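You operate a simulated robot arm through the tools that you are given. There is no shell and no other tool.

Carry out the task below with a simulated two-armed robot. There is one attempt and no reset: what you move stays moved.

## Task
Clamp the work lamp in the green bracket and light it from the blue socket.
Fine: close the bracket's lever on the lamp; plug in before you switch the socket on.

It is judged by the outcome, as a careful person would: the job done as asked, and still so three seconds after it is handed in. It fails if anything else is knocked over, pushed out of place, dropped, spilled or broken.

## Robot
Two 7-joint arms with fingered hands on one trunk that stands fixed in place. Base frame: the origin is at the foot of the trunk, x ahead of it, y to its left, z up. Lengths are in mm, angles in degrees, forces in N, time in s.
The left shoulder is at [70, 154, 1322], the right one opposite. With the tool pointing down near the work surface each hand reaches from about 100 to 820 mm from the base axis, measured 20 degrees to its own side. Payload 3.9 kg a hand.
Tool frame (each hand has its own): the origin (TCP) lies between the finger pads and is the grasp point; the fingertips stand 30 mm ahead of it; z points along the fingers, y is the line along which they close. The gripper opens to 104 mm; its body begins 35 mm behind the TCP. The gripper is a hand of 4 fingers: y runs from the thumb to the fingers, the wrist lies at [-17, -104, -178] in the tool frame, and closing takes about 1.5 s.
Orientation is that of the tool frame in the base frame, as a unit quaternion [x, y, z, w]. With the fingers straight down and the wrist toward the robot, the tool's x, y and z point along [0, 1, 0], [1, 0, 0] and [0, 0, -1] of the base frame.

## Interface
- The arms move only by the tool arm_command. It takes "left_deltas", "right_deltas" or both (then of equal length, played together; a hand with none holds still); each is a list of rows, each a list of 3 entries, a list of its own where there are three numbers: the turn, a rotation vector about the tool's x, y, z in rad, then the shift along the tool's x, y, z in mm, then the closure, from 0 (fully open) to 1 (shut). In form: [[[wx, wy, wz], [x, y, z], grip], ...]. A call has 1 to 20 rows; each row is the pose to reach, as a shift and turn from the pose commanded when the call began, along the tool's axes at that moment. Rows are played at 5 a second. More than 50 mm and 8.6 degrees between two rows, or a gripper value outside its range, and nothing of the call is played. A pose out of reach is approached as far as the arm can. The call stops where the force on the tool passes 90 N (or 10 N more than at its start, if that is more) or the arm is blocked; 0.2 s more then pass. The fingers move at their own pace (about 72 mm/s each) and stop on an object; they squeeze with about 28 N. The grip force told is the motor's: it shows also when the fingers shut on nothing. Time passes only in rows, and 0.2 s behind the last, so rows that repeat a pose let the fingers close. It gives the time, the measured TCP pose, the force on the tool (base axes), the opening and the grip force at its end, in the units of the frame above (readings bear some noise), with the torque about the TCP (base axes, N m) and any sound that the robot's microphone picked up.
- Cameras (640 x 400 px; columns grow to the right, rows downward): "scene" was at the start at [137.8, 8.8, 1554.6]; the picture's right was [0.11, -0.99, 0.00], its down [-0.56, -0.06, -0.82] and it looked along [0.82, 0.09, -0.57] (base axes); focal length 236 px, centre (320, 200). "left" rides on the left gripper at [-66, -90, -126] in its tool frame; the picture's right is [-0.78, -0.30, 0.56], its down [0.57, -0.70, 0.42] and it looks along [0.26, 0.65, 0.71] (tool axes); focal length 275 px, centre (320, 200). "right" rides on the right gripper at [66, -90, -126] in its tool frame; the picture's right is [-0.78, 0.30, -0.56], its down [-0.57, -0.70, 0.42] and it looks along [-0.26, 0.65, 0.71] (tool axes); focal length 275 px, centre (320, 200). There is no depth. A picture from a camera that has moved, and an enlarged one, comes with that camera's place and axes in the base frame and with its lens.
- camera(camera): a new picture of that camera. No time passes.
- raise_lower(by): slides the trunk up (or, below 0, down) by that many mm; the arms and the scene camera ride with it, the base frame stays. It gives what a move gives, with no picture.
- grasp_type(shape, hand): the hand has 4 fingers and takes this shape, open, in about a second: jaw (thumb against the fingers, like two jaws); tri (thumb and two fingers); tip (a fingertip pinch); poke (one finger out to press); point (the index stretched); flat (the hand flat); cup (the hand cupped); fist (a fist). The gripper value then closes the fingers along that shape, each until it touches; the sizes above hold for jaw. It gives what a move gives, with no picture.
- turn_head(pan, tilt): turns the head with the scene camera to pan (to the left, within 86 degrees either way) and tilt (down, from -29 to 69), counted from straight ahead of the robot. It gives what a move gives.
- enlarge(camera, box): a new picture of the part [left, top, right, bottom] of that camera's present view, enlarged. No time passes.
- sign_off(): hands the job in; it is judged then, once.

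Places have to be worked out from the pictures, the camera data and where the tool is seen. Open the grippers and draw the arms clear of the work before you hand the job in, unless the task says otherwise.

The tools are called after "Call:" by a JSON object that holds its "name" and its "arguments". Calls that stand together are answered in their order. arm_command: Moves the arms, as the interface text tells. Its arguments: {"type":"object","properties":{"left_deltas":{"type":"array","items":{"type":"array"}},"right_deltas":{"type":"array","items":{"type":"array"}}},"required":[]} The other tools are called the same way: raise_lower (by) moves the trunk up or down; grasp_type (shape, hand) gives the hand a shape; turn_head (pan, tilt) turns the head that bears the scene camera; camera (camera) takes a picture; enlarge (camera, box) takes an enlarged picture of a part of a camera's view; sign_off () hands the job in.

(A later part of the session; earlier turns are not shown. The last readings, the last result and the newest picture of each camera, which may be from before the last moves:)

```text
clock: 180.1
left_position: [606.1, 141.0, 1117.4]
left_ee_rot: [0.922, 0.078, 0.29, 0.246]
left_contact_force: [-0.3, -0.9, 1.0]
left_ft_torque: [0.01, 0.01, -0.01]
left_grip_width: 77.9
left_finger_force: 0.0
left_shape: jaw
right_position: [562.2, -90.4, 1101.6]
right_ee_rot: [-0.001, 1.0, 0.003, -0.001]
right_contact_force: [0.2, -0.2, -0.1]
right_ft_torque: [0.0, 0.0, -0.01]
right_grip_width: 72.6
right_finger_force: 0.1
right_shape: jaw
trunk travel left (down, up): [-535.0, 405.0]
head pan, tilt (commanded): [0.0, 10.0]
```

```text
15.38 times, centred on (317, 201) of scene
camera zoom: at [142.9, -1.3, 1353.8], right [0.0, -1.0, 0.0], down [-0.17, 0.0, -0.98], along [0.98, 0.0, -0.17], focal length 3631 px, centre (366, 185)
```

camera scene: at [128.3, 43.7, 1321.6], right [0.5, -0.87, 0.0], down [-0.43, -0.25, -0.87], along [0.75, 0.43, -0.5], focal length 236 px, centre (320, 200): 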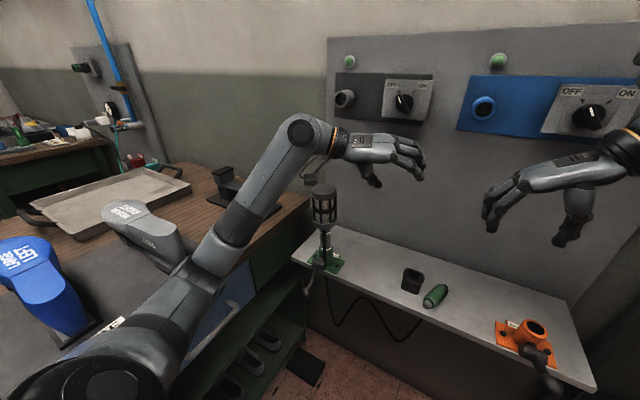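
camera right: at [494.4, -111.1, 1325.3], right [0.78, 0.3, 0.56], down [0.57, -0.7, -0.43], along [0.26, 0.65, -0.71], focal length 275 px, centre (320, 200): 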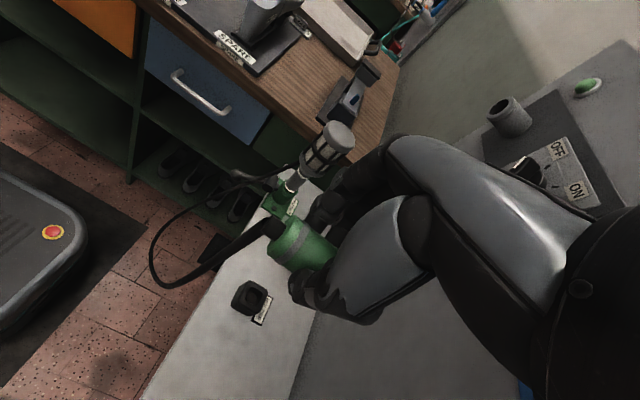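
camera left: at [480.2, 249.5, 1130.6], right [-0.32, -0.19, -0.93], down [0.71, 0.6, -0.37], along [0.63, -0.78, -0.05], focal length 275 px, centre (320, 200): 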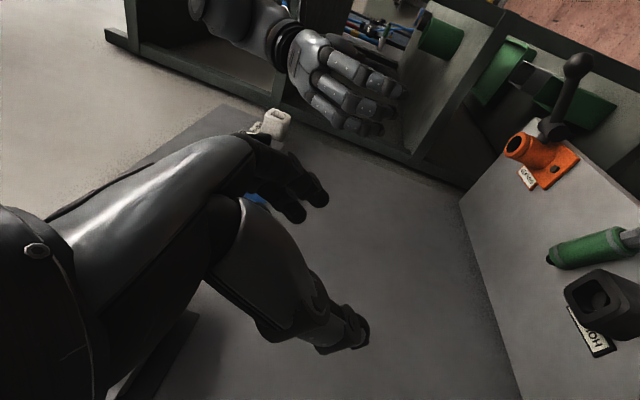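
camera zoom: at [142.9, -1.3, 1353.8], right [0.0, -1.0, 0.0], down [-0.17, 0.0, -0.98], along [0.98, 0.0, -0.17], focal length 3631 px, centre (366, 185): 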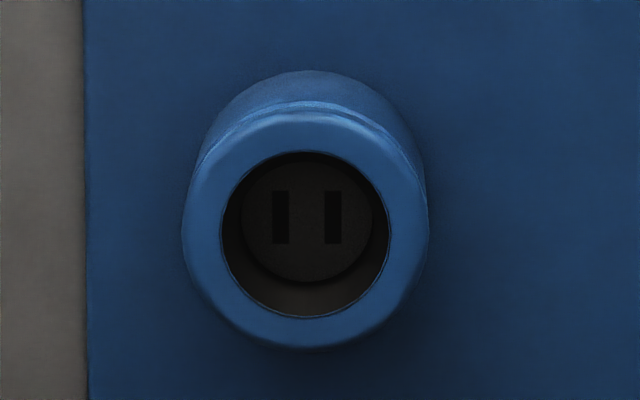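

The recess is about 15 mm deep with a contact plate at its base, so the plug must go in straight and be pressed home. I'll re-orient the plug using the bench: the right hand will lift it, turn it nose-left and set it down for the left hand. First I raise the trunk.

Call:
{"name": "raise_lower", "arguments": {"by": 240}}

Call:
{"name": "arm_command", "arguments": {"right_deltas": [[[0, 0, 0.07], [-10, 14, 40], 0], [[0, 0, 0.14], [-20, 28, 85], 0], [[0, 0, 0.21], [-30, 42, 130], 0], [[0, 0, 0.28], [-38, 56, 175], 0], [[0, 0, 0.35], [-43, 70, 220], 0], [[0, 0, 0.41], [-43, 84, 265], 0], [[0, 0, 0.41], [-43, 84, 310], 0], [[0, 0, 0.41], [-43, 84, 350], 0], [[0, 0, 0.41], [-43, 84, 380], 0], [[0, 0, 0.41], [-43, 84, 380], 0]]}}

Call:
{"name": "camera", "arguments": {"camera": "right"}}

Call:
{"name": "turn_head", "arguments": {"pan": 0, "tilt": 50}}

Call:
{"name": "camera", "arguments": {"camera": "scene"}}

```text
clock: 182.6
left_position: [606.4, 140.2, 1356.6]
left_ee_rot: [0.922, 0.078, 0.29, 0.246]
left_contact_force: [-0.2, -0.7, 1.1]
left_ft_torque: [0.0, 0.01, 0.0]
left_grip_width: 77.7
left_finger_force: 0.0
left_shape: jaw
right_position: [562.5, -89.3, 1341.4]
right_ee_rot: [-0.001, 1.0, 0.003, -0.003]
right_contact_force: [0.4, 0.7, 0.1]
right_ft_torque: [-0.01, -0.02, -0.02]
right_grip_width: 72.2
right_finger_force: 0.2
right_shape: jaw
trunk travel left (down, up): [-775.0, 165.0]
head pan, tilt (commanded): [0.0, 10.0]
```

```text
clock: 184.8
left_position: [605.9, 140.1, 1358.9]
left_ee_rot: [0.922, 0.077, 0.29, 0.246]
left_contact_force: [0.4, -0.8, -0.5]
left_ft_torque: [-0.02, -0.02, 0.0]
left_grip_width: 77.9
left_finger_force: 0.1
left_shape: jaw
right_position: [603.2, -3.6, 963.8]
right_ee_rot: [0.203, 0.979, 0.002, -0.001]
right_contact_force: [0.3, -0.5, -0.7]
right_ft_torque: [-0.01, -0.03, 0.0]
right_grip_width: 103.8
right_finger_force: 0.0
right_shape: jaw
trunk travel left (down, up): [-775.0, 165.0]
head pan, tilt (commanded): [0.0, 10.0]
```

```text
taken
camera right: at [507.6, -60.1, 1087.4], right [0.83, -0.04, 0.56], down [0.25, -0.87, -0.43], along [0.5, 0.49, -0.71], focal length 275 px, centre (320, 200)
```

right: 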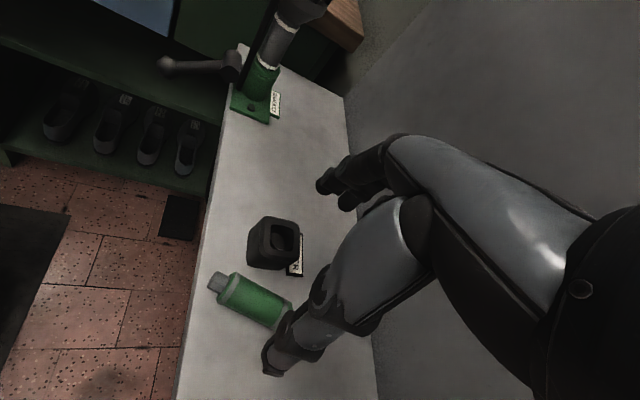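

```text
clock: 185.9
left_position: [607.0, 141.2, 1356.8]
left_ee_rot: [0.921, 0.078, 0.29, 0.246]
left_contact_force: [0.6, -0.2, -0.2]
left_ft_torque: [-0.02, -0.02, 0.01]
left_grip_width: 77.8
left_finger_force: 0.1
left_shape: jaw
right_position: [604.1, -3.6, 962.1]
right_ee_rot: [0.203, 0.979, 0.002, -0.002]
right_contact_force: [0.1, -1.2, -0.3]
right_ft_torque: [0.01, -0.02, 0.0]
right_grip_width: 103.7
right_finger_force: 0.0
right_shape: jaw
trunk travel left (down, up): [-775.0, 165.0]
head pan, tilt (commanded): [0.0, 50.0]
```

```text
taken
camera scene: at [127.1, -1.2, 1532.1], right [0.0, -1.0, 0.0], down [-0.77, 0.0, -0.64], along [0.64, 0.0, -0.77], focal length 236 px, centre (320, 200)
```

scene: 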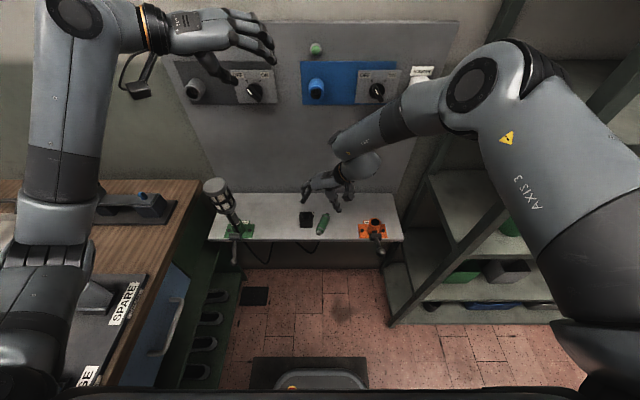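

The plug lies close beside the black holder, so I'll use a narrow opening and grip it near its rear end, where there is more room. I'll go down part way and check the clearance.

Call:
{"name": "arm_command", "arguments": {"right_deltas": [[[0, 0, 0], [-15, -4, 0], 0.3], [[0, 0, 0], [-30.8, -7.8, 0], 0.58], [[0, 0, 0], [-30.8, -7.8, 20], 0.58], [[0, 0, 0], [-30.8, -7.8, 45], 0.58], [[0, 0, 0], [-30.8, -7.8, 60], 0.58], [[0, 0, 0], [-30.8, -7.8, 60], 0.58]]}}

Call:
{"name": "camera", "arguments": {"camera": "right"}}

Call:
{"name": "enlarge", "arguments": {"camera": "scene", "box": [270, 160, 370, 250]}}

```text
clock: 187.3
left_position: [605.3, 140.3, 1357.0]
left_ee_rot: [0.922, 0.077, 0.29, 0.246]
left_contact_force: [-0.8, 0.5, -0.3]
left_ft_torque: [0.02, 0.02, -0.01]
left_grip_width: 77.6
left_finger_force: 0.1
left_shape: jaw
right_position: [628.1, -22.9, 902.5]
right_ee_rot: [0.202, 0.979, 0.002, -0.002]
right_contact_force: [-0.3, -0.2, 0.1]
right_ft_torque: [0.01, -0.01, 0.03]
right_grip_width: 44.4
right_finger_force: 0.2
right_shape: jaw
trunk travel left (down, up): [-775.0, 165.0]
head pan, tilt (commanded): [0.0, 50.0]
```

```text
taken
camera right: at [533.1, -79.2, 1027.0], right [0.83, -0.04, 0.55], down [0.25, -0.87, -0.43], along [0.5, 0.49, -0.71], focal length 275 px, centre (320, 200)
```

right: 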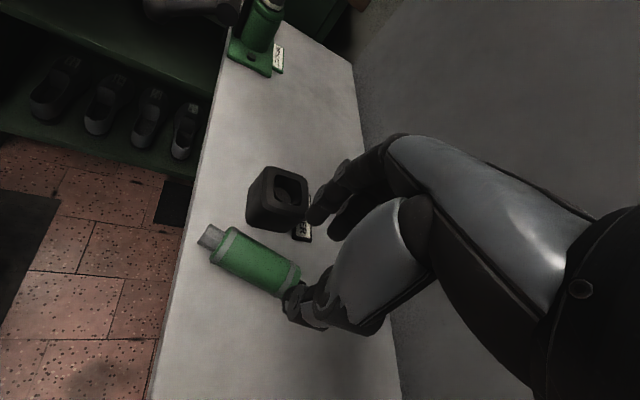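

```text
4.44 times, centred on (320, 205) of scene
camera zoom: at [126.7, -1.1, 1532.1], right [0.0, -1.0, 0.0], down [-0.77, 0.0, -0.64], along [0.64, 0.0, -0.77], focal length 1049 px, centre (320, 178)
```

zoom: 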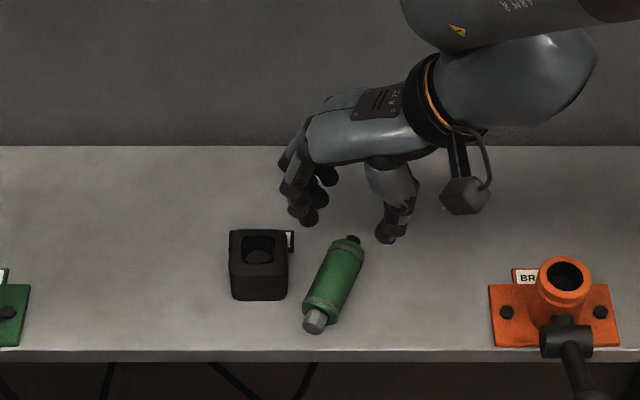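

There is just enough room between the holder and the plug for the finger. I'll go straight down and close gently.

Call:
{"name": "arm_command", "arguments": {"right_deltas": [[[0, 0, 0], [0, -1, 18], 0.58], [[0, 0, 0], [0, -1, 34], 0.58], [[0, 0, 0], [0, -1, 45], 0.58], [[0, 0, 0], [0, -1, 49], 0.58], [[0, 0, 0], [0, -1, 49], 0.65], [[0, 0, 0], [0, -1, 49], 0.75], [[0, 0, 0], [0, -1, 49], 1], [[0, 0, 0], [0, -1, 49], 1], [[0, 0, 0], [0, -1, 49], 1], [[0, 0, 0], [0, -1, 49], 1]]}}

Call:
{"name": "camera", "arguments": {"camera": "right"}}

Call:
{"name": "enlarge", "arguments": {"camera": "scene", "box": [270, 160, 370, 250]}}

```text
clock: 189.5
left_position: [600.3, 140.0, 1360.2]
left_ee_rot: [0.921, 0.077, 0.292, 0.246]
left_contact_force: [-0.8, 0.0, -0.1]
left_ft_torque: [-0.03, 0.0, -0.01]
left_grip_width: 77.6
left_finger_force: 0.1
left_shape: jaw
right_position: [629.0, -25.0, 858.0]
right_ee_rot: [0.203, 0.979, 0.004, 0.004]
right_contact_force: [4.5, -4.2, 35.9]
right_ft_torque: [-0.1, -0.04, 0.03]
right_grip_width: 7.4
right_finger_force: 27.5
right_shape: jaw
trunk travel left (down, up): [-775.0, 165.0]
head pan, tilt (commanded): [0.0, 50.0]
```

```text
taken
camera right: at [531.8, -80.7, 982.3], right [0.82, -0.04, 0.56], down [0.25, -0.87, -0.43], along [0.51, 0.49, -0.71], focal length 275 px, centre (320, 200)
```

right: 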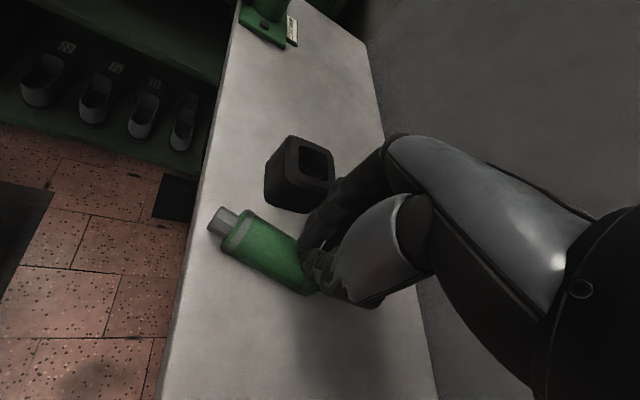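

```text
4.44 times, centred on (320, 205) of scene
camera zoom: at [121.2, -2.1, 1532.9], right [0.0, -1.0, 0.0], down [-0.76, 0.0, -0.65], along [0.65, 0.0, -0.76], focal length 1049 px, centre (320, 178)
```

zoom: 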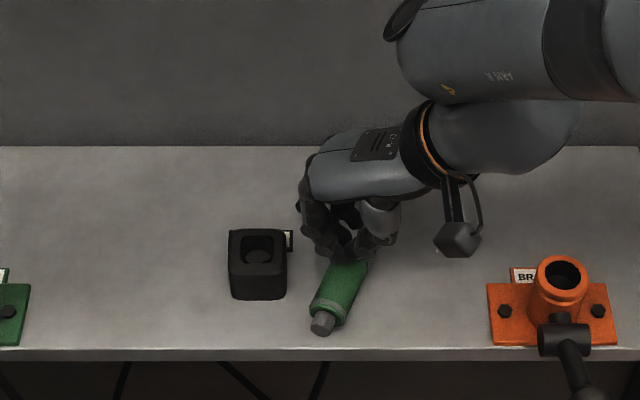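

The fingertips press on the bench (36 N) and only caught the very rear end. I'll ease up 6 mm, open, and look again.

Call:
{"name": "arm_command", "arguments": {"right_deltas": [[[0, 0, 0], [0, 0, -4], 1], [[0, 0, 0], [0, 0, -8], 0.8], [[0, 0, 0], [0, 0, -8], 0.6], [[0, 0, 0], [0, 0, -8], 0.58], [[0, 0, 0], [0, 0, -25], 0.58], [[0, 0, 0], [0, 0, -50], 0.58], [[0, 0, 0], [0, 0, -50], 0.58]]}}

Call:
{"name": "camera", "arguments": {"camera": "right"}}

Call:
{"name": "enlarge", "arguments": {"camera": "scene", "box": [270, 160, 370, 250]}}

```text
clock: 191.1
left_position: [606.6, 141.0, 1357.2]
left_ee_rot: [0.922, 0.078, 0.29, 0.246]
left_contact_force: [-0.4, 0.0, 1.0]
left_ft_torque: [0.02, -0.03, -0.02]
left_grip_width: 77.8
left_finger_force: 0.1
left_shape: jaw
right_position: [628.2, -23.4, 901.1]
right_ee_rot: [0.203, 0.979, 0.001, -0.002]
right_contact_force: [0.2, 0.2, 0.1]
right_ft_torque: [-0.02, -0.02, -0.04]
right_grip_width: 43.4
right_finger_force: 0.1
right_shape: jaw
trunk travel left (down, up): [-775.0, 165.0]
head pan, tilt (commanded): [0.0, 50.0]
```

```text
taken
camera right: at [532.6, -80.6, 1027.3], right [0.83, -0.04, 0.55], down [0.25, -0.87, -0.43], along [0.5, 0.49, -0.71], focal length 275 px, centre (320, 200)
```

right: 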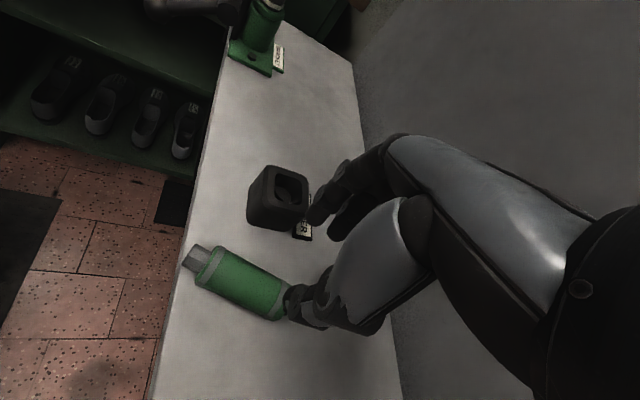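

```text
4.44 times, centred on (320, 205) of scene
camera zoom: at [127.4, -1.3, 1532.0], right [0.0, -1.0, 0.0], down [-0.77, 0.0, -0.64], along [0.64, 0.0, -0.77], focal length 1049 px, centre (320, 178)
```

zoom: 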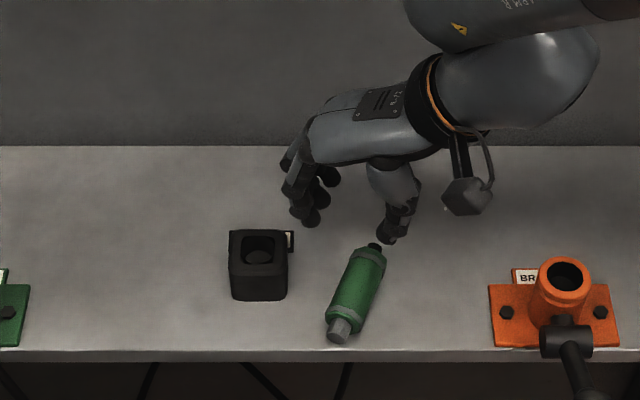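

The squeeze slid the plug about 20 mm clear of the holder. I'll re-centre over the handle's middle with a wider opening and take it properly, 5 mm higher than before.

Call:
{"name": "arm_command", "arguments": {"right_deltas": [[[0, 0, -0.015], [10, -9, 0], 0.46], [[0, 0, -0.03], [20.6, -18.3, 0], 0.46], [[0, 0, -0.03], [20.6, -18.3, 0], 0.46]]}}

Call:
{"name": "camera", "arguments": {"camera": "right"}}

Call:
{"name": "enlarge", "arguments": {"camera": "scene", "box": [270, 160, 370, 250]}}

```text
clock: 191.9
left_position: [606.7, 140.2, 1357.7]
left_ee_rot: [0.922, 0.078, 0.289, 0.247]
left_contact_force: [-0.8, -0.4, -1.0]
left_ft_torque: [-0.04, 0.01, 0.01]
left_grip_width: 78.1
left_finger_force: 0.0
left_shape: jaw
right_position: [602.1, -33.0, 902.9]
right_ee_rot: [0.188, 0.982, 0.002, -0.001]
right_contact_force: [0.1, -0.1, 0.1]
right_ft_torque: [0.0, -0.02, 0.03]
right_grip_width: 55.8
right_finger_force: 0.0
right_shape: jaw
trunk travel left (down, up): [-775.0, 165.0]
head pan, tilt (commanded): [0.0, 50.0]
```

```text
taken
camera right: at [508.2, -91.5, 1027.6], right [0.83, -0.01, 0.56], down [0.27, -0.86, -0.43], along [0.48, 0.51, -0.71], focal length 275 px, centre (320, 200)
```

right: 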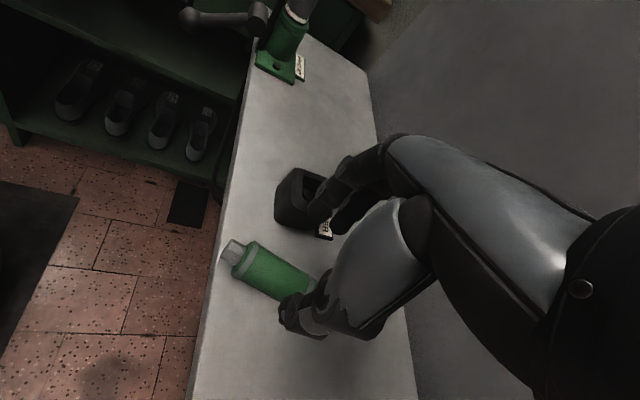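

```text
4.44 times, centred on (320, 205) of scene
camera zoom: at [127.3, -1.0, 1532.0], right [0.0, -1.0, 0.0], down [-0.77, 0.0, -0.64], along [0.64, 0.0, -0.77], focal length 1049 px, centre (320, 178)
```

zoom: 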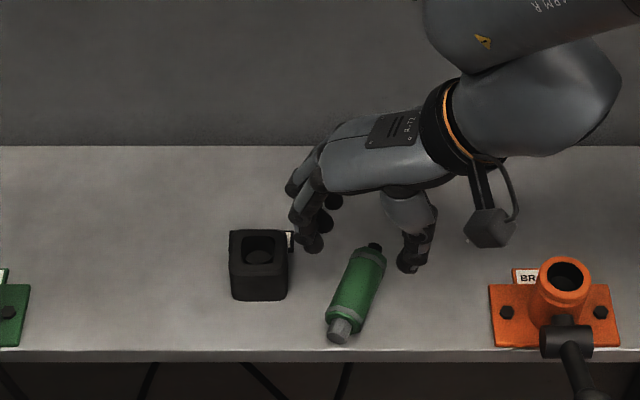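

Well centred. I'll descend and close on the handle.

Call:
{"name": "arm_command", "arguments": {"right_deltas": [[[0, 0, 0], [0, 0, 20], 0.46], [[0, 0, 0], [0, 0, 36], 0.46], [[0, 0, 0], [0, 0, 44], 0.46], [[0, 0, 0], [0, 0, 44], 0.6], [[0, 0, 0], [0, 0, 44], 0.8], [[0, 0, 0], [0, 0, 44], 1], [[0, 0, 0], [0, 0, 44], 1], [[0, 0, 0], [0, 0, 44], 1], [[0, 0, 0], [0, 0, 44], 1]]}}

Call:
{"name": "camera", "arguments": {"camera": "right"}}

```text
clock: 193.9
left_position: [606.0, 140.6, 1358.3]
left_ee_rot: [0.922, 0.077, 0.29, 0.246]
left_contact_force: [0.6, -1.0, -0.6]
left_ft_torque: [-0.01, -0.01, -0.01]
left_grip_width: 77.7
left_finger_force: 0.0
left_shape: jaw
right_position: [600.6, -33.1, 858.6]
right_ee_rot: [0.188, 0.982, 0.002, -0.002]
right_contact_force: [-0.4, 1.4, 2.5]
right_ft_torque: [0.06, 0.0, 0.01]
right_grip_width: 0.0
right_finger_force: 28.0
right_shape: jaw
trunk travel left (down, up): [-775.0, 165.0]
head pan, tilt (commanded): [0.0, 50.0]
```

```text
taken
camera right: at [507.6, -91.5, 983.8], right [0.83, -0.01, 0.56], down [0.27, -0.86, -0.43], along [0.48, 0.51, -0.71], focal length 275 px, centre (320, 200)
```

right: 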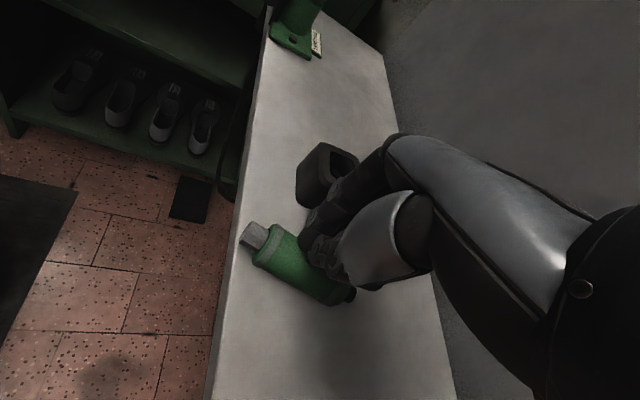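

The fingertips slipped over the top of the handle. I'll rise, look at where it is now, and go about 4 mm lower next time.

Call:
{"name": "arm_command", "arguments": {"right_deltas": [[[0, 0, 0], [0, 0, -20], 1], [[0, 0, 0], [0, 0, -50], 0.7], [[0, 0, 0], [0, 0, -70], 0.46], [[0, 0, 0], [0, 0, -70], 0.46]]}}

Call:
{"name": "camera", "arguments": {"camera": "right"}}

Call:
{"name": "enlarge", "arguments": {"camera": "scene", "box": [270, 160, 370, 250]}}

```text
clock: 194.9
left_position: [606.3, 140.2, 1357.4]
left_ee_rot: [0.922, 0.077, 0.29, 0.245]
left_contact_force: [0.2, 0.5, 0.2]
left_ft_torque: [0.03, 0.01, 0.01]
left_grip_width: 77.9
left_finger_force: 0.0
left_shape: jaw
right_position: [602.4, -32.7, 928.4]
right_ee_rot: [0.189, 0.982, 0.002, -0.002]
right_contact_force: [-1.1, 0.3, -0.2]
right_ft_torque: [0.0, -0.01, 0.0]
right_grip_width: 55.6
right_finger_force: 0.1
right_shape: jaw
trunk travel left (down, up): [-775.0, 165.0]
head pan, tilt (commanded): [0.0, 50.0]
```

```text
taken
camera right: at [508.4, -91.8, 1053.2], right [0.83, -0.01, 0.55], down [0.27, -0.86, -0.43], along [0.48, 0.51, -0.71], focal length 275 px, centre (320, 200)
```

right: 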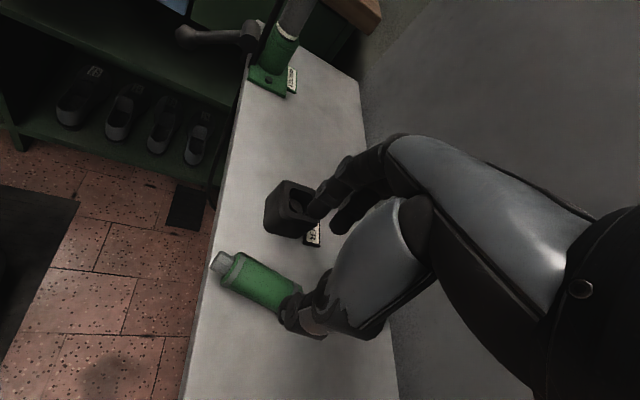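

```text
4.44 times, centred on (320, 205) of scene
camera zoom: at [127.4, -1.4, 1532.0], right [0.0, -1.0, 0.0], down [-0.77, 0.0, -0.64], along [0.64, 0.0, -0.77], focal length 1049 px, centre (320, 178)
```

zoom: 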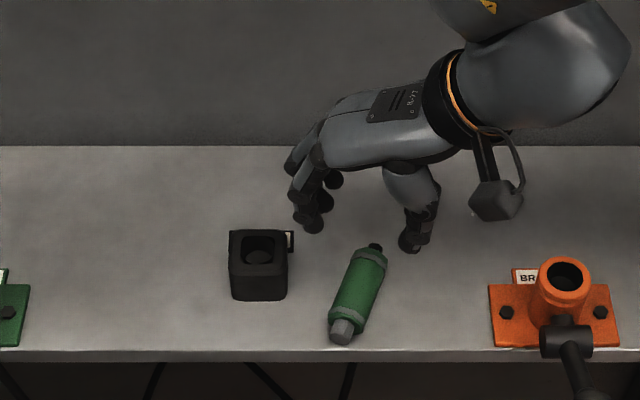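

The plug barely moved. I'll try again, 3 mm further right and about 4 mm lower.

Call:
{"name": "arm_command", "arguments": {"right_deltas": [[[0, 0, 0], [-1, -2.8, 25], 0.46], [[0, 0, 0], [-1, -2.8, 50], 0.46], [[0, 0, 0], [-1, -2.8, 66], 0.46], [[0, 0, 0], [-1, -2.8, 74], 0.46], [[0, 0, 0], [-1, -2.8, 74], 0.55], [[0, 0, 0], [-1, -2.8, 74], 0.65], [[0, 0, 0], [-1, -2.8, 74], 0.75], [[0, 0, 0], [-1, -2.8, 74], 0.9], [[0, 0, 0], [-1, -2.8, 74], 1], [[0, 0, 0], [-1, -2.8, 74], 1], [[0, 0, 0], [-1, -2.8, 74], 1]]}}

Call:
{"name": "camera", "arguments": {"camera": "right"}}

```text
clock: 197.3
left_position: [603.3, 141.3, 1360.0]
left_ee_rot: [0.922, 0.077, 0.29, 0.246]
left_contact_force: [0.1, -0.9, 0.7]
left_ft_torque: [0.0, -0.02, 0.0]
left_grip_width: 78.0
left_finger_force: 0.0
left_shape: jaw
right_position: [601.0, -35.4, 857.5]
right_ee_rot: [0.188, 0.982, 0.002, 0.0]
right_contact_force: [-1.7, -1.7, 17.7]
right_ft_torque: [-0.01, 0.11, 0.0]
right_grip_width: 3.7
right_finger_force: 28.5
right_shape: jaw
trunk travel left (down, up): [-775.0, 165.0]
head pan, tilt (commanded): [0.0, 50.0]
```

```text
taken
camera right: at [506.8, -94.4, 982.1], right [0.83, -0.01, 0.56], down [0.27, -0.86, -0.43], along [0.49, 0.51, -0.71], focal length 275 px, centre (320, 200)
```

right: 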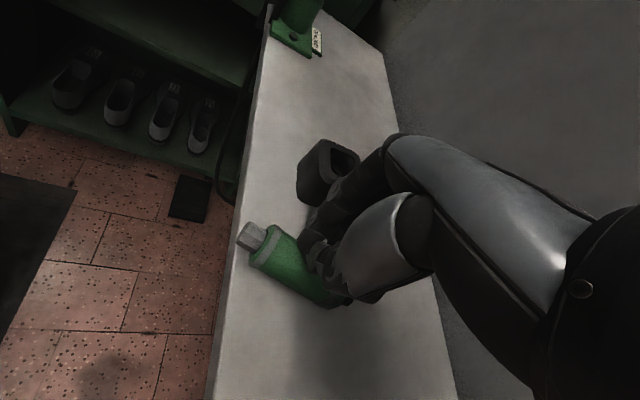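

Again it slipped out on the thumb side, so I am probably off-centre toward the fingers. I'll rise and re-measure before another try.

Call:
{"name": "arm_command", "arguments": {"right_deltas": [[[0, 0, 0], [0, 0, -20], 1], [[0, 0, 0], [0, 0, -50], 0.6], [[0, 0, 0], [0, 0, -80], 0.3], [[0, 0, 0], [0, -15, -110], 0.2], [[0, 0, 0], [0, -30, -130], 0.2], [[0, 0, 0], [0, -30, -130], 0.2]]}}

Call:
{"name": "camera", "arguments": {"camera": "right"}}

Call:
{"name": "enlarge", "arguments": {"camera": "right", "box": [200, 190, 340, 330]}}

Call:
{"name": "enlarge", "arguments": {"camera": "scene", "box": [295, 200, 355, 250]}}

```text
clock: 198.7
left_position: [608.5, 141.4, 1357.0]
left_ee_rot: [0.922, 0.077, 0.29, 0.246]
left_contact_force: [0.4, 0.1, -0.3]
left_ft_torque: [-0.01, 0.02, 0.01]
left_grip_width: 77.6
left_finger_force: 0.2
left_shape: jaw
right_position: [591.6, -64.5, 984.5]
right_ee_rot: [0.188, 0.982, 0.001, -0.003]
right_contact_force: [-0.7, 0.2, 1.2]
right_ft_torque: [-0.01, 0.0, -0.03]
right_grip_width: 83.1
right_finger_force: 0.1
right_shape: jaw
trunk travel left (down, up): [-775.0, 165.0]
head pan, tilt (commanded): [0.0, 50.0]
```

```text
taken
camera right: at [498.1, -123.0, 1110.0], right [0.83, -0.01, 0.55], down [0.27, -0.86, -0.43], along [0.48, 0.51, -0.71], focal length 275 px, centre (320, 200)
```

right: 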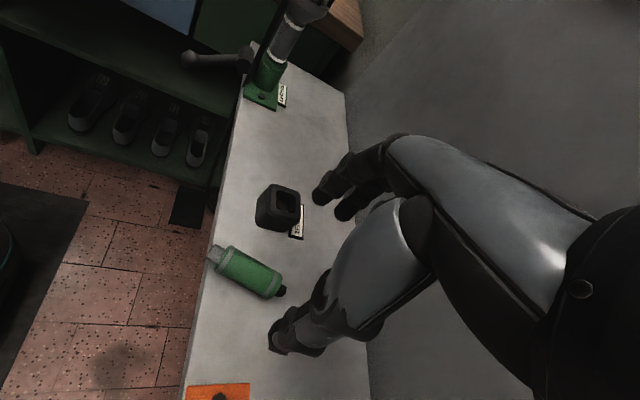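

```text
2.86 times, centred on (270, 260) of right
camera zoom: at [498.1, -123.0, 1110.0], right [0.83, -0.01, 0.55], down [0.27, -0.86, -0.43], along [0.48, 0.51, -0.71], focal length 786 px, centre (463, 29)
```

zoom: 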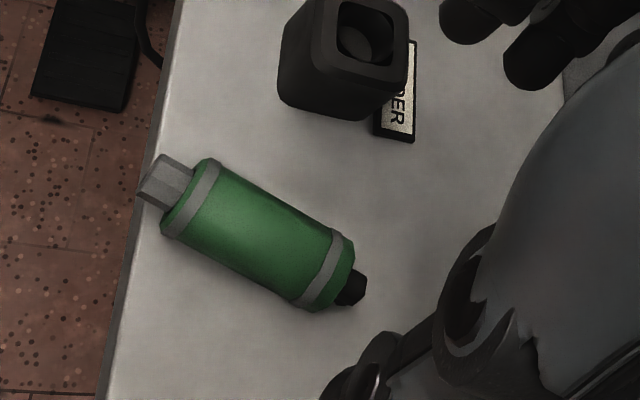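

```text
8.00 times, centred on (325, 225) of scene
camera zoom: at [127.6, -0.8, 1532.0], right [0.0, -1.0, 0.0], down [-0.77, 0.0, -0.64], along [0.64, 0.0, -0.77], focal length 1888 px, centre (280, 0)
```

zoom: 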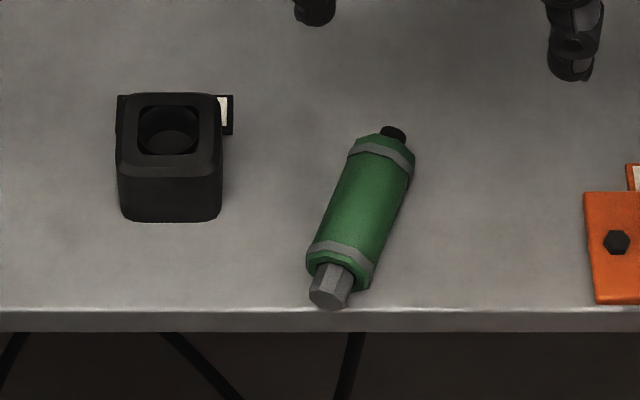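

The hand camera puts the handle centre at (595.5, -42.2), so I had been about 8 mm off. I'll line up on that, turn 2.4° to match, and try again.

Call:
{"name": "arm_command", "arguments": {"right_deltas": [[[0, 0, -0.02], [2.3, 11, 20], 0.46], [[0, 0, -0.042], [4.6, 22.1, 45], 0.46], [[0, 0, -0.042], [4.6, 22.1, 75], 0.46], [[0, 0, -0.042], [4.6, 22.1, 100], 0.46], [[0, 0, -0.042], [4.6, 22.1, 118], 0.46], [[0, 0, -0.042], [4.6, 22.1, 127.5], 0.46], [[0, 0, -0.042], [4.6, 22.1, 127.5], 0.55], [[0, 0, -0.042], [4.6, 22.1, 127.5], 0.65], [[0, 0, -0.042], [4.6, 22.1, 127.5], 0.75], [[0, 0, -0.042], [4.6, 22.1, 127.5], 1], [[0, 0, -0.042], [4.6, 22.1, 127.5], 1], [[0, 0, -0.042], [4.6, 22.1, 127.5], 1]]}}

Call:
{"name": "camera", "arguments": {"camera": "right"}}

```text
clock: 201.3
left_position: [605.1, 140.9, 1358.3]
left_ee_rot: [0.922, 0.077, 0.29, 0.246]
left_contact_force: [0.0, -0.3, -0.2]
left_ft_torque: [-0.02, 0.01, 0.03]
left_grip_width: 77.5
left_finger_force: 0.1
left_shape: jaw
right_position: [595.7, -40.3, 858.2]
right_ee_rot: [0.168, 0.986, 0.003, 0.0]
right_contact_force: [0.3, 1.2, 7.9]
right_ft_torque: [0.08, 0.03, 0.01]
right_grip_width: 0.9
right_finger_force: 28.1
right_shape: jaw
trunk travel left (down, up): [-775.0, 165.0]
head pan, tilt (commanded): [0.0, 50.0]
```

```text
taken
camera right: at [503.6, -104.0, 983.5], right [0.83, 0.02, 0.56], down [0.31, -0.85, -0.43], along [0.46, 0.53, -0.71], focal length 275 px, centre (320, 200)
```

right: 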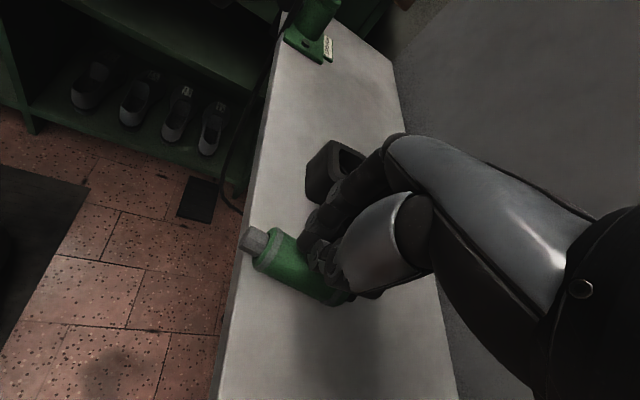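

Same failure, with the thumb passing over the handle, so the hand must go a few mm lower still. I'll rise, re-measure, and repeat at a lower height.

Call:
{"name": "arm_command", "arguments": {"right_deltas": [[[0, 0, 0], [0, 0, -20], 1], [[0, 0, 0], [0, -10, -50], 0.6], [[0, 0, 0], [0, -20, -90], 0.3], [[0, 0, 0], [0, -30, -125], 0.2], [[0, 0, 0], [0, -30, -125], 0.2]]}}

Call:
{"name": "enlarge", "arguments": {"camera": "right", "box": [200, 190, 340, 330]}}

Call:
{"name": "enlarge", "arguments": {"camera": "scene", "box": [295, 180, 375, 250]}}

```text
clock: 202.5
left_position: [606.8, 141.6, 1358.0]
left_ee_rot: [0.922, 0.078, 0.29, 0.246]
left_contact_force: [-0.8, -0.5, 0.3]
left_ft_torque: [0.01, 0.0, 0.0]
left_grip_width: 77.7
left_finger_force: 0.1
left_shape: jaw
right_position: [586.0, -70.0, 981.7]
right_ee_rot: [0.168, 0.986, 0.003, -0.002]
right_contact_force: [0.0, -0.1, -0.3]
right_ft_torque: [-0.01, 0.06, 0.0]
right_grip_width: 83.0
right_finger_force: 0.1
right_shape: jaw
trunk travel left (down, up): [-775.0, 165.0]
head pan, tilt (commanded): [0.0, 50.0]
```

```text
2.86 times, centred on (270, 260) of right
camera zoom: at [494.8, -133.5, 1106.9], right [0.83, 0.02, 0.55], down [0.31, -0.85, -0.43], along [0.46, 0.53, -0.71], focal length 786 px, centre (463, 29)
```

zoom: 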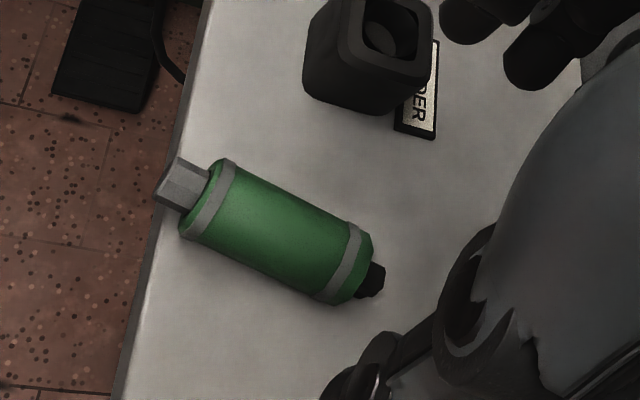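

```text
5.71 times, centred on (335, 215) of scene
camera zoom: at [127.4, -1.3, 1532.0], right [0.0, -1.0, 0.0], down [-0.77, 0.0, -0.64], along [0.64, 0.0, -0.77], focal length 1349 px, centre (234, 114)
```

zoom: 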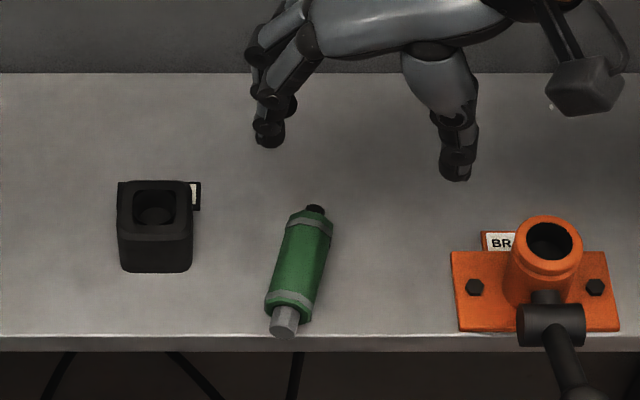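

The thumb rides higher than the fingers, so I'll tilt the hand 15° so the thumb side comes lower (as worked on the lever ball), align to the plug, and try again.

Call:
{"name": "arm_command", "arguments": {"right_deltas": [[[-0.09, 0, -0.03], [0.1, 7, 15], 0.42], [[-0.18, 0, -0.06], [0.2, 14, 35], 0.42], [[-0.26, 0, -0.091], [0.3, 21.6, 60], 0.42], [[-0.26, 0, -0.091], [0.3, 21.6, 90], 0.42], [[-0.26, 0, -0.091], [0.3, 21.6, 112], 0.42], [[-0.26, 0, -0.091], [0.3, 21.6, 124], 0.42], [[-0.26, 0, -0.091], [0.3, 21.6, 124], 0.42]]}}

Call:
{"name": "camera", "arguments": {"camera": "right"}}

Call:
{"name": "enlarge", "arguments": {"camera": "scene", "box": [295, 180, 375, 250]}}

```text
clock: 204.1
left_position: [605.2, 139.3, 1358.2]
left_ee_rot: [0.922, 0.078, 0.29, 0.246]
left_contact_force: [0.1, 0.1, 0.8]
left_ft_torque: [0.01, -0.02, 0.01]
left_grip_width: 77.8
left_finger_force: 0.1
left_shape: jaw
right_position: [592.6, -48.7, 858.0]
right_ee_rot: [0.122, 0.984, 0.13, 0.02]
right_contact_force: [0.6, -0.3, -0.3]
right_ft_torque: [0.0, 0.0, 0.02]
right_grip_width: 60.6
right_finger_force: 0.2
right_shape: jaw
trunk travel left (down, up): [-775.0, 165.0]
head pan, tilt (commanded): [0.0, 50.0]
```

```text
taken
camera right: at [498.2, -148.3, 954.4], right [0.78, -0.05, 0.62], down [0.42, -0.69, -0.59], along [0.46, 0.72, -0.52], focal length 275 px, centre (320, 200)
```

right: 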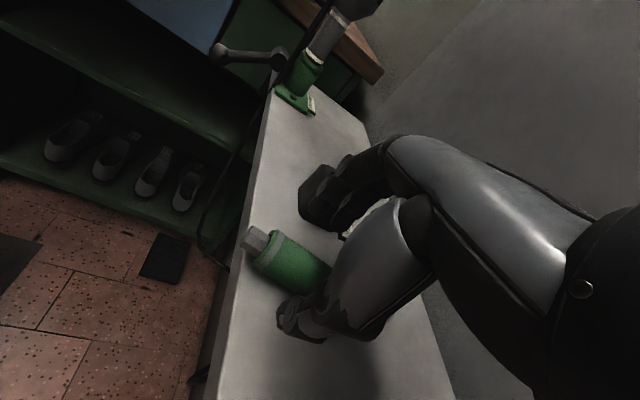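

```text
5.71 times, centred on (335, 215) of scene
camera zoom: at [126.9, -1.3, 1532.0], right [0.0, -1.0, 0.0], down [-0.77, 0.0, -0.64], along [0.64, 0.0, -0.77], focal length 1349 px, centre (234, 114)
```

zoom: 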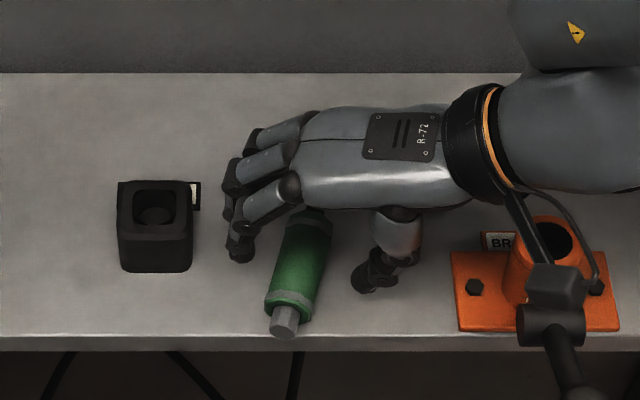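

The plug is nicely between thumb and fingers this time. I'll close slowly.

Call:
{"name": "arm_command", "arguments": {"right_deltas": [[[0, 0, 0], [0, 0, 0], 0.5], [[0, 0, 0], [0, 0, 0], 0.58], [[0, 0, 0], [0, 0, 0], 0.66], [[0, 0, 0], [0, 0, 0], 0.74], [[0, 0, 0], [0, 0, 0], 0.85], [[0, 0, 0], [0, 0, 0], 1], [[0, 0, 0], [0, 0, 0], 1], [[0, 0, 0], [0, 0, 0], 1]]}}

Call:
{"name": "enlarge", "arguments": {"camera": "scene", "box": [295, 180, 375, 250]}}

Call:
{"name": "camera", "arguments": {"camera": "right"}}

```text
clock: 205.9
left_position: [605.8, 139.8, 1358.5]
left_ee_rot: [0.922, 0.077, 0.29, 0.246]
left_contact_force: [0.2, 0.0, 0.3]
left_ft_torque: [-0.01, -0.02, 0.01]
left_grip_width: 77.7
left_finger_force: 0.1
left_shape: jaw
right_position: [592.0, -50.6, 858.3]
right_ee_rot: [0.122, 0.984, 0.13, 0.02]
right_contact_force: [0.2, -0.6, 2.5]
right_ft_torque: [0.01, 0.05, 0.01]
right_grip_width: 0.1
right_finger_force: 28.4
right_shape: jaw
trunk travel left (down, up): [-775.0, 165.0]
head pan, tilt (commanded): [0.0, 50.0]
```

```text
5.71 times, centred on (335, 215) of scene
camera zoom: at [126.6, -1.4, 1532.1], right [0.0, -1.0, 0.0], down [-0.77, 0.0, -0.64], along [0.64, 0.0, -0.77], focal length 1349 px, centre (234, 114)
```

zoom: 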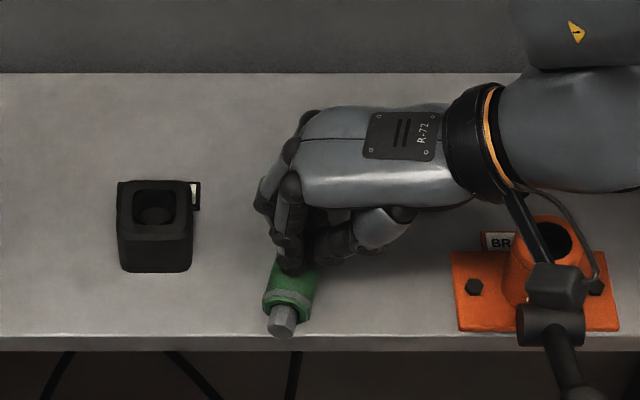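

```text
taken
camera right: at [498.1, -148.6, 954.9], right [0.78, -0.05, 0.62], down [0.42, -0.69, -0.59], along [0.46, 0.72, -0.52], focal length 275 px, centre (320, 200)
```

right: 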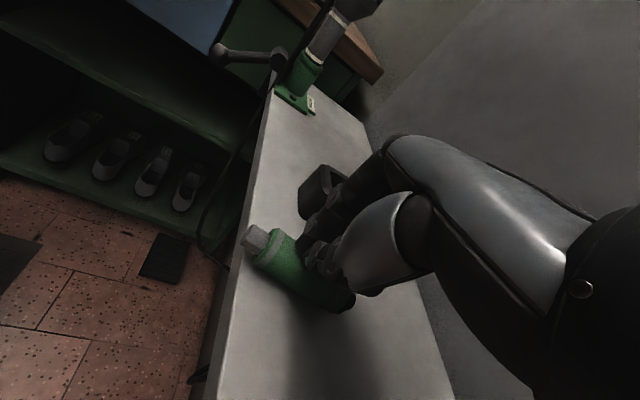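

The fingers closed on top of the plug, so the bench must be lower than I assumed, nearer 806. I'll rise, re-measure with that height, and go about 12 mm lower.

Call:
{"name": "arm_command", "arguments": {"right_deltas": [[[0, 0, 0], [0, -3, -15], 0.9], [[0, 0, 0], [0, -8, -40], 0.42], [[0, 0, 0], [0, -8, -40], 0.42]]}}

Call:
{"name": "enlarge", "arguments": {"camera": "scene", "box": [295, 180, 375, 250]}}

Call:
{"name": "camera", "arguments": {"camera": "right"}}

```text
clock: 206.7
left_position: [607.3, 141.0, 1357.8]
left_ee_rot: [0.922, 0.078, 0.29, 0.246]
left_contact_force: [-0.3, -0.4, 0.3]
left_ft_torque: [0.0, 0.05, 0.0]
left_grip_width: 77.6
left_finger_force: 0.1
left_shape: jaw
right_position: [585.9, -67.2, 892.9]
right_ee_rot: [0.121, 0.984, 0.13, 0.02]
right_contact_force: [0.1, 0.4, 0.0]
right_ft_torque: [0.01, -0.01, 0.0]
right_grip_width: 59.8
right_finger_force: 0.0
right_shape: jaw
trunk travel left (down, up): [-775.0, 165.0]
head pan, tilt (commanded): [0.0, 50.0]
```

```text
5.71 times, centred on (335, 215) of scene
camera zoom: at [127.4, -1.0, 1532.0], right [0.0, -1.0, 0.0], down [-0.77, 0.0, -0.64], along [0.64, 0.0, -0.77], focal length 1349 px, centre (234, 114)
```

zoom: 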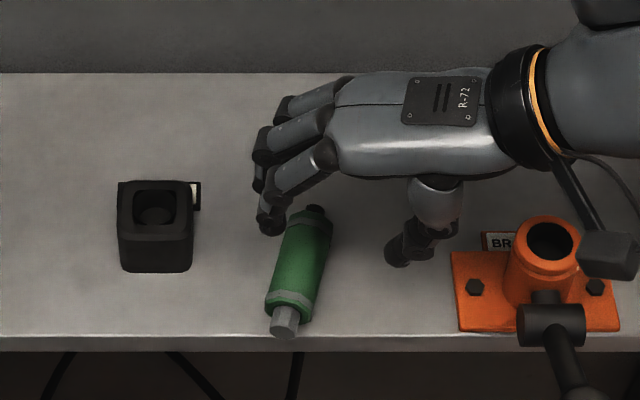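

```text
taken
camera right: at [493.1, -165.5, 990.7], right [0.78, -0.05, 0.62], down [0.42, -0.69, -0.59], along [0.46, 0.72, -0.52], focal length 275 px, centre (320, 200)
```

right: 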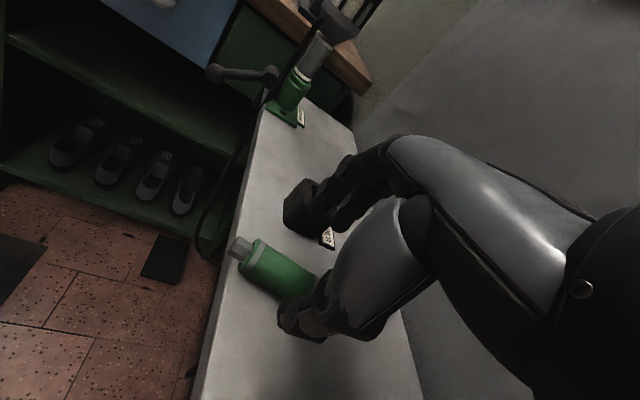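

The plug hasn't moved. I'll line up and go down to about TCP z=846, watching for contact, then close.

Call:
{"name": "arm_command", "arguments": {"right_deltas": [[[0, 0, 0], [-4, 10, 3], 0.42], [[0, 0, 0], [-8.3, 19.7, 5.4], 0.42], [[0, 0, 0], [-8.1, 14.5, 24.7], 0.42], [[0, 0, 0], [-8, 10, 41], 0.42], [[0, 0, 0], [-7.9, 7.5, 50.7], 0.42], [[0, 0, 0], [-7.9, 7.5, 50.7], 0.42]]}}

Call:
{"name": "enlarge", "arguments": {"camera": "scene", "box": [295, 180, 375, 250]}}

```text
clock: 208.1
left_position: [605.8, 139.0, 1358.3]
left_ee_rot: [0.922, 0.077, 0.29, 0.246]
left_contact_force: [0.1, 0.1, 0.8]
left_ft_torque: [0.0, -0.01, 0.0]
left_grip_width: 78.0
left_finger_force: 0.0
left_shape: jaw
right_position: [600.0, -48.4, 847.1]
right_ee_rot: [0.122, 0.984, 0.13, 0.021]
right_contact_force: [0.6, -0.3, 0.5]
right_ft_torque: [0.03, -0.01, 0.02]
right_grip_width: 60.2
right_finger_force: 0.0
right_shape: jaw
trunk travel left (down, up): [-775.0, 165.0]
head pan, tilt (commanded): [0.0, 50.0]
```

```text
5.71 times, centred on (335, 215) of scene
camera zoom: at [127.0, -1.6, 1532.0], right [0.0, -1.0, 0.0], down [-0.77, 0.0, -0.64], along [0.64, 0.0, -0.77], focal length 1349 px, centre (234, 114)
```

zoom: 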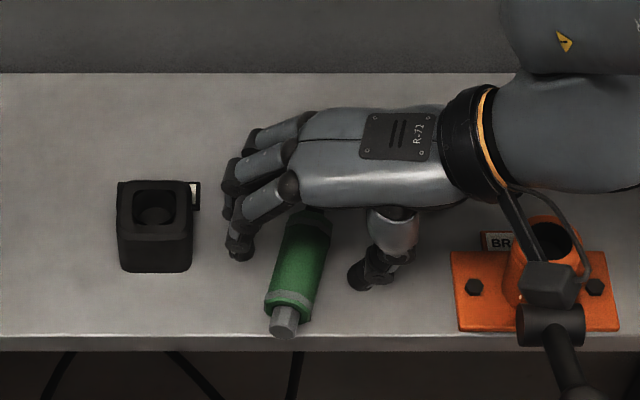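

No contact at 847, so the bench is indeed lower. I'll lower in small steps to feel for it.

Call:
{"name": "arm_command", "arguments": {"right_deltas": [[[0, 0, 0], [0, -0.8, 2.9], 0.42], [[0, 0, 0], [0, -1.6, 5.8], 0.42], [[0, 0, 0], [0, -1.6, 5.8], 0.42]]}}

Call:
{"name": "arm_command", "arguments": {"right_deltas": [[[0, 0, 0], [0, 0, 0], 0.5], [[0, 0, 0], [0, 0, 0], 0.58], [[0, 0, 0], [0, 0, 0], 0.66], [[0, 0, 0], [0, 0, 0], 0.74], [[0, 0, 0], [0, 0, 0], 0.85], [[0, 0, 0], [0, 0, 0], 1], [[0, 0, 0], [0, 0, 0], 1], [[0, 0, 0], [0, 0, 0], 1]]}}

Call:
{"name": "enlarge", "arguments": {"camera": "scene", "box": [295, 180, 375, 250]}}

```text
clock: 208.9
left_position: [606.1, 140.9, 1358.3]
left_ee_rot: [0.921, 0.078, 0.29, 0.246]
left_contact_force: [0.0, 0.5, 0.3]
left_ft_torque: [0.01, 0.01, 0.01]
left_grip_width: 77.7
left_finger_force: 0.0
left_shape: jaw
right_position: [600.2, -49.0, 841.9]
right_ee_rot: [0.121, 0.984, 0.13, 0.02]
right_contact_force: [-1.2, -0.1, 0.5]
right_ft_torque: [0.01, 0.03, -0.01]
right_grip_width: 59.7
right_finger_force: 0.1
right_shape: jaw
trunk travel left (down, up): [-775.0, 165.0]
head pan, tilt (commanded): [0.0, 50.0]
```

```text
clock: 210.7
left_position: [606.2, 141.2, 1358.8]
left_ee_rot: [0.921, 0.077, 0.29, 0.246]
left_contact_force: [0.3, 0.2, 0.3]
left_ft_torque: [0.0, 0.01, 0.01]
left_grip_width: 77.5
left_finger_force: 0.1
left_shape: jaw
right_position: [599.5, -48.6, 841.4]
right_ee_rot: [0.121, 0.984, 0.13, 0.02]
right_contact_force: [0.0, -0.8, 1.3]
right_ft_torque: [-0.03, 0.01, -0.02]
right_grip_width: 23.6
right_finger_force: 27.8
right_shape: jaw
trunk travel left (down, up): [-775.0, 165.0]
head pan, tilt (commanded): [0.0, 50.0]
```

```text
5.71 times, centred on (335, 215) of scene
camera zoom: at [126.7, -1.4, 1532.1], right [0.0, -1.0, 0.0], down [-0.77, 0.0, -0.64], along [0.64, 0.0, -0.77], focal length 1349 px, centre (234, 114)
```

zoom: 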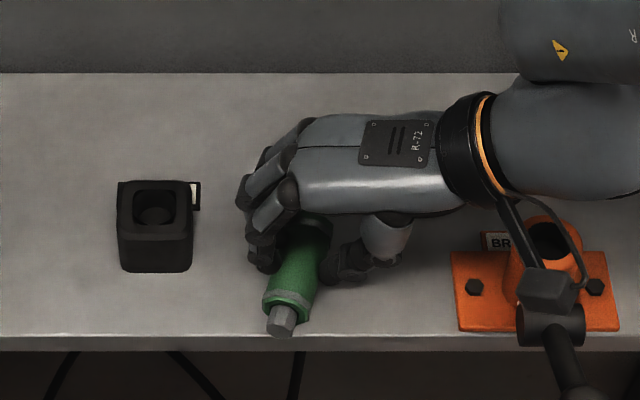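

Gripped solidly this time (23.6 mm, just as from the floor), which puts the bench near z=803. I'll lift it, swing it over to the left part of the bench and turn it nose-left for the left hand.

Call:
{"name": "arm_command", "arguments": {"right_deltas": [[[0, 0, 0], [-0.2, 6.5, -24.1], 1], [[0, 0, 0], [-0.4, 14.3, -53.1], 1], [[0.023, -0.016, 0.123], [4, 32.4, -51.7], 1], [[0.047, -0.031, 0.246], [8.4, 50.5, -50.4], 1], [[0.07, -0.047, 0.369], [12.8, 68.6, -49], 1], [[0.094, -0.063, 0.493], [17.2, 86.7, -47.7], 1], [[0.117, -0.078, 0.616], [21.6, 104.7, -46.3], 1], [[0.14, -0.094, 0.739], [25.9, 122.8, -45], 1], [[0.164, -0.109, 0.862], [30.3, 140.9, -43.6], 1], [[0.187, -0.125, 0.985], [34.7, 159, -42.2], 1], [[0.211, -0.141, 1.108], [39.1, 177.1, -40.9], 1], [[0.2339, -0.1564, 1.2316], [43.5, 195.2, -39.5], 1], [[0.2339, -0.1564, 1.2316], [43.5, 195.2, -39.5], 1]]}}

Call:
{"name": "camera", "arguments": {"camera": "scene"}}

Call:
{"name": "camera", "arguments": {"camera": "right"}}

```text
clock: 213.5
left_position: [606.9, 139.6, 1358.0]
left_ee_rot: [0.922, 0.077, 0.289, 0.246]
left_contact_force: [-0.3, -0.2, -0.7]
left_ft_torque: [0.03, 0.0, 0.03]
left_grip_width: 77.9
left_finger_force: 0.0
left_shape: jaw
right_position: [599.7, 133.5, 931.8]
right_ee_rot: [0.677, 0.736, 0.0, -0.001]
right_contact_force: [0.6, -0.4, 0.2]
right_ft_torque: [-0.03, 0.0, 0.01]
right_grip_width: 22.7
right_finger_force: 27.7
right_shape: jaw
trunk travel left (down, up): [-775.0, 165.0]
head pan, tilt (commanded): [0.0, 50.0]
```

```text
taken
camera scene: at [127.2, -1.8, 1532.0], right [0.0, -1.0, 0.0], down [-0.77, 0.0, -0.64], along [0.64, 0.0, -0.77], focal length 236 px, centre (320, 200)
```

scene: 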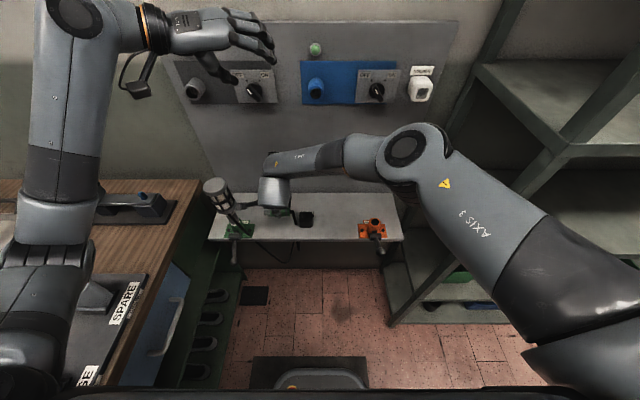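

```text
taken
camera right: at [506.1, 193.1, 1056.2], right [0.36, -0.75, 0.56], down [-0.65, -0.63, -0.42], along [0.67, -0.21, -0.71], focal length 275 px, centre (320, 200)
```

right: 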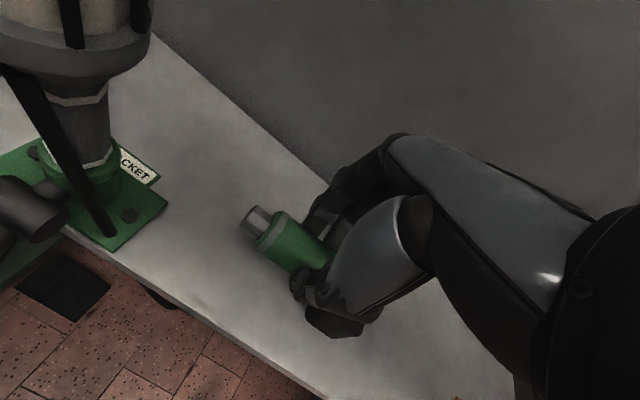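

The plug's nose now points left, clear of everything. I'll lower it to the bench and set it down gently.

Call:
{"name": "arm_command", "arguments": {"right_deltas": [[[0, 0, 0], [0, 0, 25], 1], [[0, 0, 0], [0, 0, 50], 1], [[0, 0, 0], [0, 0, 72], 1], [[0, 0, 0], [0, 0, 82], 1], [[0, 0, 0], [0, 0, 87], 1], [[0, 0, 0], [0, 0, 89], 1], [[0, 0, 0], [0, 0, 89], 1]]}}

Call:
{"name": "camera", "arguments": {"camera": "right"}}

```text
clock: 215.1
left_position: [603.5, 141.1, 1359.3]
left_ee_rot: [0.921, 0.077, 0.29, 0.247]
left_contact_force: [0.0, 1.0, -0.8]
left_ft_torque: [0.01, 0.01, 0.01]
left_grip_width: 78.0
left_finger_force: 0.0
left_shape: jaw
right_position: [600.3, 134.4, 843.2]
right_ee_rot: [0.676, 0.737, 0.002, 0.001]
right_contact_force: [2.6, 0.9, 14.1]
right_ft_torque: [-0.02, -0.08, 0.06]
right_grip_width: 23.1
right_finger_force: 27.9
right_shape: jaw
trunk travel left (down, up): [-775.0, 165.0]
head pan, tilt (commanded): [0.0, 50.0]
```

```text
taken
camera right: at [505.2, 193.5, 968.4], right [0.36, -0.75, 0.56], down [-0.65, -0.63, -0.43], along [0.67, -0.21, -0.71], focal length 275 px, centre (320, 200)
```

right: 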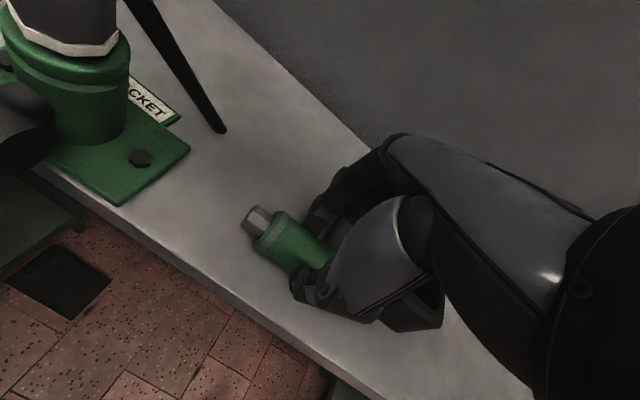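

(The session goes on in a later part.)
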